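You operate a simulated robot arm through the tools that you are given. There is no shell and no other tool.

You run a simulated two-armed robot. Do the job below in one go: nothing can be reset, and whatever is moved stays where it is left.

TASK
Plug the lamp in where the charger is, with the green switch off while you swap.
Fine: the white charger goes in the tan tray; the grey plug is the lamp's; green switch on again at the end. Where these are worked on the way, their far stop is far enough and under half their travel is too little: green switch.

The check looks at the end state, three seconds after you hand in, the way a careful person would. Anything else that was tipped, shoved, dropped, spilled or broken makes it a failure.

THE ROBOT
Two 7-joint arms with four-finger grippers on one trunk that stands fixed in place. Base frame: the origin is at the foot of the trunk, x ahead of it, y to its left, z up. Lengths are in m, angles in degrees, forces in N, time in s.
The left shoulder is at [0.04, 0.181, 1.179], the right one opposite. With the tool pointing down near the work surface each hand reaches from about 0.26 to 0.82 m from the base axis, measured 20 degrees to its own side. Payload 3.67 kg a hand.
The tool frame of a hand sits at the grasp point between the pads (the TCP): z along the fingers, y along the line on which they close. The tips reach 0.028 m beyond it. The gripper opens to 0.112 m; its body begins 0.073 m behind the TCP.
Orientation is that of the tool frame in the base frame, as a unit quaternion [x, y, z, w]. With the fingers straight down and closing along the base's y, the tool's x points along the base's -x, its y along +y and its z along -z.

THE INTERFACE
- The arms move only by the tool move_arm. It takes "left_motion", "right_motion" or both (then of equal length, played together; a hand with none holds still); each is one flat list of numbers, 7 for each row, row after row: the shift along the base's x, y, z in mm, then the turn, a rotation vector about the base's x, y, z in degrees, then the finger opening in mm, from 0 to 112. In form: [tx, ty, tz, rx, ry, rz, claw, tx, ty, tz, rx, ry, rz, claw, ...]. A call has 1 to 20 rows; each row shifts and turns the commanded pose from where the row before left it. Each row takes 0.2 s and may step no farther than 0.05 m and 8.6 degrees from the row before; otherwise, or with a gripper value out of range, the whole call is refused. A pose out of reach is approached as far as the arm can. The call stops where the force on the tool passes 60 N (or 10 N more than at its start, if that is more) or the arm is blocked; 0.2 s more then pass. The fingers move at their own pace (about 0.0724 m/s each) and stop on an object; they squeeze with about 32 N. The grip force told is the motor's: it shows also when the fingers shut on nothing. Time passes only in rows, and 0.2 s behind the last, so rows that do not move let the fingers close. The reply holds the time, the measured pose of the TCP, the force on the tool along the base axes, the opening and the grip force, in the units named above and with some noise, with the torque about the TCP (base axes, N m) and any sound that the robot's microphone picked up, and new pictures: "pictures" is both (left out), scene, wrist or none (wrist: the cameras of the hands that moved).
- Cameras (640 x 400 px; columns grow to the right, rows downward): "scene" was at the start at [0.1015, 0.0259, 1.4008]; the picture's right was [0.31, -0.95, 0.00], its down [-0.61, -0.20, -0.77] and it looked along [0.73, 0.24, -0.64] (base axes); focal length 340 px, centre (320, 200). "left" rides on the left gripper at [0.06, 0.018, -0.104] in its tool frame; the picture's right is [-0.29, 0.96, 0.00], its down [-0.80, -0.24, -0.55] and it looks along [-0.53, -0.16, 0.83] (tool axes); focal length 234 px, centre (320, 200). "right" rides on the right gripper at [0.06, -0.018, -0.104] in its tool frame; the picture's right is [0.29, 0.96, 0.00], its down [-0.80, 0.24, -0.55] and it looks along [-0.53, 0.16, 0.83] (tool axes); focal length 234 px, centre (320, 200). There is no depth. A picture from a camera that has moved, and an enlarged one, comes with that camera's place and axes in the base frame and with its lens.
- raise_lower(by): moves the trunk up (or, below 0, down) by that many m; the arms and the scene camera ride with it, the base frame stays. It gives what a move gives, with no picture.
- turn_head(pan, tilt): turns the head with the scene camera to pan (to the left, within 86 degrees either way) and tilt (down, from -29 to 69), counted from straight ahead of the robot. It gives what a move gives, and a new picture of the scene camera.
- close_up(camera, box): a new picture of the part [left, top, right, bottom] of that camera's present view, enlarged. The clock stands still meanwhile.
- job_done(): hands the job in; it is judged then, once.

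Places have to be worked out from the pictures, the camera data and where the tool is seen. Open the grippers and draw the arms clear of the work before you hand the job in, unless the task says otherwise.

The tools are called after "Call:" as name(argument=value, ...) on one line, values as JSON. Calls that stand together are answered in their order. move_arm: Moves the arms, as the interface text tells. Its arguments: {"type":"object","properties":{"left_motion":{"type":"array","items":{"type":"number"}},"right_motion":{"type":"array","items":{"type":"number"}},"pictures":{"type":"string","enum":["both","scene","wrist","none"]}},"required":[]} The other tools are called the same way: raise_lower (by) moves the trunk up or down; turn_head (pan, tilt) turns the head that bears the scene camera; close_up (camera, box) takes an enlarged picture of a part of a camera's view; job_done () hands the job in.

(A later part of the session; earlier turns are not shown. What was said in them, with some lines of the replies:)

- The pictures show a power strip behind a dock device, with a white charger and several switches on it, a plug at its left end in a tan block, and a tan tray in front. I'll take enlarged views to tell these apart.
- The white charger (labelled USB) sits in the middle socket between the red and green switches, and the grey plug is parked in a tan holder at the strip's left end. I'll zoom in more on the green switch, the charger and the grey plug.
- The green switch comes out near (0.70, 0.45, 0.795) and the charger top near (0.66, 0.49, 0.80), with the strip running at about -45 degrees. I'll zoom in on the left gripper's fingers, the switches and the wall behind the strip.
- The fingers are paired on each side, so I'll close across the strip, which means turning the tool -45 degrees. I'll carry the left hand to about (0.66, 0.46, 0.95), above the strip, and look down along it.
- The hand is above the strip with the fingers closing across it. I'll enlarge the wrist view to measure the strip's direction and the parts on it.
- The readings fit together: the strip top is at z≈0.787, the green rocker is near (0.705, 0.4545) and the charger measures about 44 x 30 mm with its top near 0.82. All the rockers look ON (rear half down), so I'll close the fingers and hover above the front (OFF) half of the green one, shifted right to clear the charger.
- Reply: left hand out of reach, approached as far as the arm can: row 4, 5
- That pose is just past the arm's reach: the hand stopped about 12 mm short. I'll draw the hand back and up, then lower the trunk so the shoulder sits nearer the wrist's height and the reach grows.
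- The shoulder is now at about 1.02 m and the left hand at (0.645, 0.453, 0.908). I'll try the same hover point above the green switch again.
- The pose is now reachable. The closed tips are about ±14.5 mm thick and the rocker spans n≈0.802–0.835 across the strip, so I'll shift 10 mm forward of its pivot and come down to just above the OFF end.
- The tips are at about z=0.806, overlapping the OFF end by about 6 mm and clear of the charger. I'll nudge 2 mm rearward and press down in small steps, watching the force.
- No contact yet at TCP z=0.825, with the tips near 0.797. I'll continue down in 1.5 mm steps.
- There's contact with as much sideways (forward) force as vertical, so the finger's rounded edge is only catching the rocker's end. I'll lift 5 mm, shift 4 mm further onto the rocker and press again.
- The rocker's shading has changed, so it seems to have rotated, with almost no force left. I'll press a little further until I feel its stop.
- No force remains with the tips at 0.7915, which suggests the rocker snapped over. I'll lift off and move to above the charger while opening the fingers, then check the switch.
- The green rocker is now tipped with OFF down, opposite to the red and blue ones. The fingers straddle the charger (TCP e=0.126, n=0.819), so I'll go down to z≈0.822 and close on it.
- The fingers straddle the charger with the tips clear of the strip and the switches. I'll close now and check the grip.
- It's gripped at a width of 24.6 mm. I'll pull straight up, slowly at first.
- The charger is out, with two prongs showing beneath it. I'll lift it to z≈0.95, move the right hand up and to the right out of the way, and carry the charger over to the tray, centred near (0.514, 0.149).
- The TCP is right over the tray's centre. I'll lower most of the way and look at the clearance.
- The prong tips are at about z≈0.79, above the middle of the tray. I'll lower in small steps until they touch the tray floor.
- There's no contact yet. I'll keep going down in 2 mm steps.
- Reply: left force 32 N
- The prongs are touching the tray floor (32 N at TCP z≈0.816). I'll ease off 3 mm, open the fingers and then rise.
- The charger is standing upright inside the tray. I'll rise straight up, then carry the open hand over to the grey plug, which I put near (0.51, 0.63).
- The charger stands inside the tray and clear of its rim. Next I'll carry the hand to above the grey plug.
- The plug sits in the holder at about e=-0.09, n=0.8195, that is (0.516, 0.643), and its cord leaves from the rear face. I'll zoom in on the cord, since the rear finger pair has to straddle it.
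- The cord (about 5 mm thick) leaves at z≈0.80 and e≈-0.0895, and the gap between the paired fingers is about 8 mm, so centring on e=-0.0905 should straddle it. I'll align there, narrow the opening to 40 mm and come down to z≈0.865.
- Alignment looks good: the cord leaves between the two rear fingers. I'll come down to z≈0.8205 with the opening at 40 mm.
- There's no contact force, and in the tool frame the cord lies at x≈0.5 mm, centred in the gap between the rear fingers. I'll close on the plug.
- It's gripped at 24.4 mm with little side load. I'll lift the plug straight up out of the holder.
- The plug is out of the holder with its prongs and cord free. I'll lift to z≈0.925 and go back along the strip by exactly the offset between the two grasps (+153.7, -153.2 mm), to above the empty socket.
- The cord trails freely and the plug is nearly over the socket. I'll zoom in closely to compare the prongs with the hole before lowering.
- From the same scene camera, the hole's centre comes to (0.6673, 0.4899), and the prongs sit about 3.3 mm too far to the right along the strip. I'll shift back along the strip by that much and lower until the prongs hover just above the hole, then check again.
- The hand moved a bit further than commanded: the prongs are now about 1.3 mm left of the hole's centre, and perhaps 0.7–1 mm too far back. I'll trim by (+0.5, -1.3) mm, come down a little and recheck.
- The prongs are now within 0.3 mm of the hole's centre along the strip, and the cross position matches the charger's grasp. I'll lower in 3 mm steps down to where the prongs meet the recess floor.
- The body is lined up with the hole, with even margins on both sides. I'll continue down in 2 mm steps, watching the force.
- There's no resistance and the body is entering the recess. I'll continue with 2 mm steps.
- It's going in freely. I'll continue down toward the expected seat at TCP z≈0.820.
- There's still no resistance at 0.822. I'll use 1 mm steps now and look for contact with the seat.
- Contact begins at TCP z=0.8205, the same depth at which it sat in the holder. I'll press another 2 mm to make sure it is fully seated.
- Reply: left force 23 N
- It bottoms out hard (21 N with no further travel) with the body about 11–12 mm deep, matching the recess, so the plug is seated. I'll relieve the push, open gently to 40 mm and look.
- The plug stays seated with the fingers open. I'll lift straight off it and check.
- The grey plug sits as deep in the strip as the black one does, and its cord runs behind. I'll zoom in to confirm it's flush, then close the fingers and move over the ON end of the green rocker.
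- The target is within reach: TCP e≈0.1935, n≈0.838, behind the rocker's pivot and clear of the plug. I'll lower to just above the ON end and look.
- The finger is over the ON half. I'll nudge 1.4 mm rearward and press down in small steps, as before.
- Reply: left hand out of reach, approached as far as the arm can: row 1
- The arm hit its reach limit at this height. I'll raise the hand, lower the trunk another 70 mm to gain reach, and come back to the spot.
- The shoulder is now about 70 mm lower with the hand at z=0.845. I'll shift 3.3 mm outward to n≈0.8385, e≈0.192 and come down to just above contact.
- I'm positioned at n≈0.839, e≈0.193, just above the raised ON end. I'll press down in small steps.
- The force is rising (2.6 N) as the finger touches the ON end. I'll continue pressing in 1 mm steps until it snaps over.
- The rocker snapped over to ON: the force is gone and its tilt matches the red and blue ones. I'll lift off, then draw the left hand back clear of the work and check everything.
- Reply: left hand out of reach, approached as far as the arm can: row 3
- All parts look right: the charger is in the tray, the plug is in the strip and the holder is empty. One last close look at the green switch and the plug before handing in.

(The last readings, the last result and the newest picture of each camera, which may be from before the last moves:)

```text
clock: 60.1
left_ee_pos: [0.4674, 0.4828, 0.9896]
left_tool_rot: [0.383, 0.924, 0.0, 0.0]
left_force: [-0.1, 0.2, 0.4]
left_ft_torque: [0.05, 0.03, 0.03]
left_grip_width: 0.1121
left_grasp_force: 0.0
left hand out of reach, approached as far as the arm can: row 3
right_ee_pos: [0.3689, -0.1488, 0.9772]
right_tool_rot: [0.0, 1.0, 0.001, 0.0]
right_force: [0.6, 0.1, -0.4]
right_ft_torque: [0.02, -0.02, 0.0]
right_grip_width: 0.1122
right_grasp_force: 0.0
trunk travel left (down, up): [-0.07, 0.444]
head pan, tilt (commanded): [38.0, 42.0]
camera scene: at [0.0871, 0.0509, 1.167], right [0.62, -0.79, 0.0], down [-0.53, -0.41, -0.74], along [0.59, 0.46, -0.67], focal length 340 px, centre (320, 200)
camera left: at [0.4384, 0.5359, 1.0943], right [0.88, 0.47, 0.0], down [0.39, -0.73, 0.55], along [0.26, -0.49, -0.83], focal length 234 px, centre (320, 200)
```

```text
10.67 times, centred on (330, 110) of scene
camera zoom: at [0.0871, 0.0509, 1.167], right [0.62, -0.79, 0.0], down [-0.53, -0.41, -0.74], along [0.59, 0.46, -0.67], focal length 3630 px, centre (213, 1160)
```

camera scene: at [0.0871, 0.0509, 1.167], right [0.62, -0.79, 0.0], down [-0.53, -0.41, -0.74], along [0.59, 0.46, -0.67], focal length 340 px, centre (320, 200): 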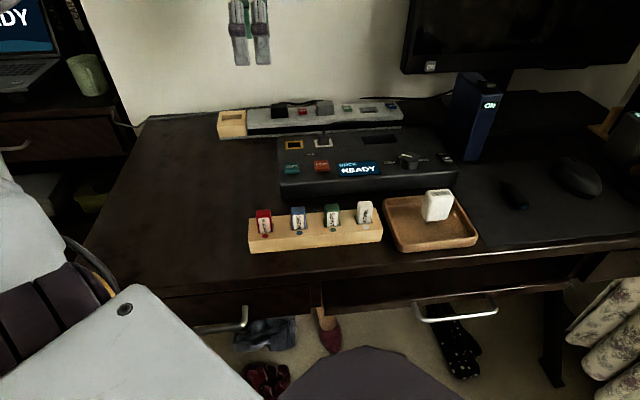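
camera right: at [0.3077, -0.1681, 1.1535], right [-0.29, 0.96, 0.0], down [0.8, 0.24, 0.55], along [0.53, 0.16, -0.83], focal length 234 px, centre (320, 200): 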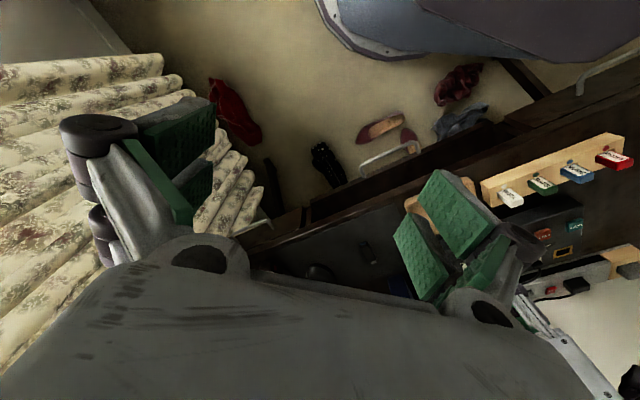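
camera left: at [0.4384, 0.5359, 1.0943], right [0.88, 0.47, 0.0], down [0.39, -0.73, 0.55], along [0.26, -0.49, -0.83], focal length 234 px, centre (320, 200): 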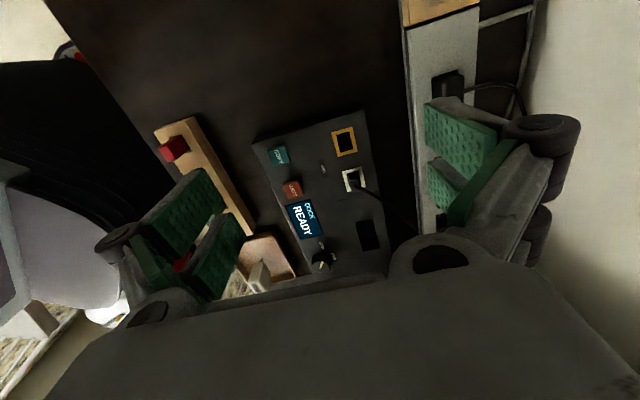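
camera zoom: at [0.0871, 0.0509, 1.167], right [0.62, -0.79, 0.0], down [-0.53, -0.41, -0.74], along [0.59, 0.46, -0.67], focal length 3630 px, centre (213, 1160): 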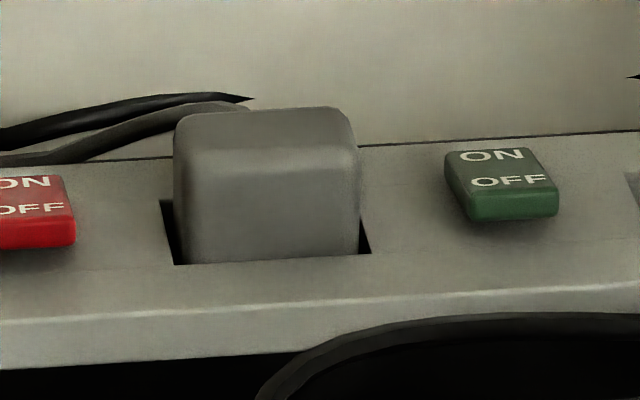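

The green rocker is fully ON like its neighbours, the grey plug sits squarely as deep as the black one, and the charger stands in the tray. Both hands are open and clear of the work, so I'm handing the job in.

Call:
job_done()

```text
The job is handed in.
```

The lamp's grey plug is now in the strip socket where the charger was, and I've handed the job in. I don't have the check's verdict yet.

- **Green switch:** I turned it off before pulling the charger and back on after the lamp plug was in. It snapped over both ways, and its tilt now matches the red and blue switches.
- **Lamp plug:** it bottomed out hard in the socket and sits as deep as the black plug next to it. Its cord runs free behind the strip.
- **Charger:** it stands upright on its prongs in the tan tray.
- **Everything else:** nothing else looked moved or tipped in the last pictures. Both hands are open and clear of the work.

I lowered the trunk by 0.23 m in all so the left arm could reach the strip, and it is still at that height.
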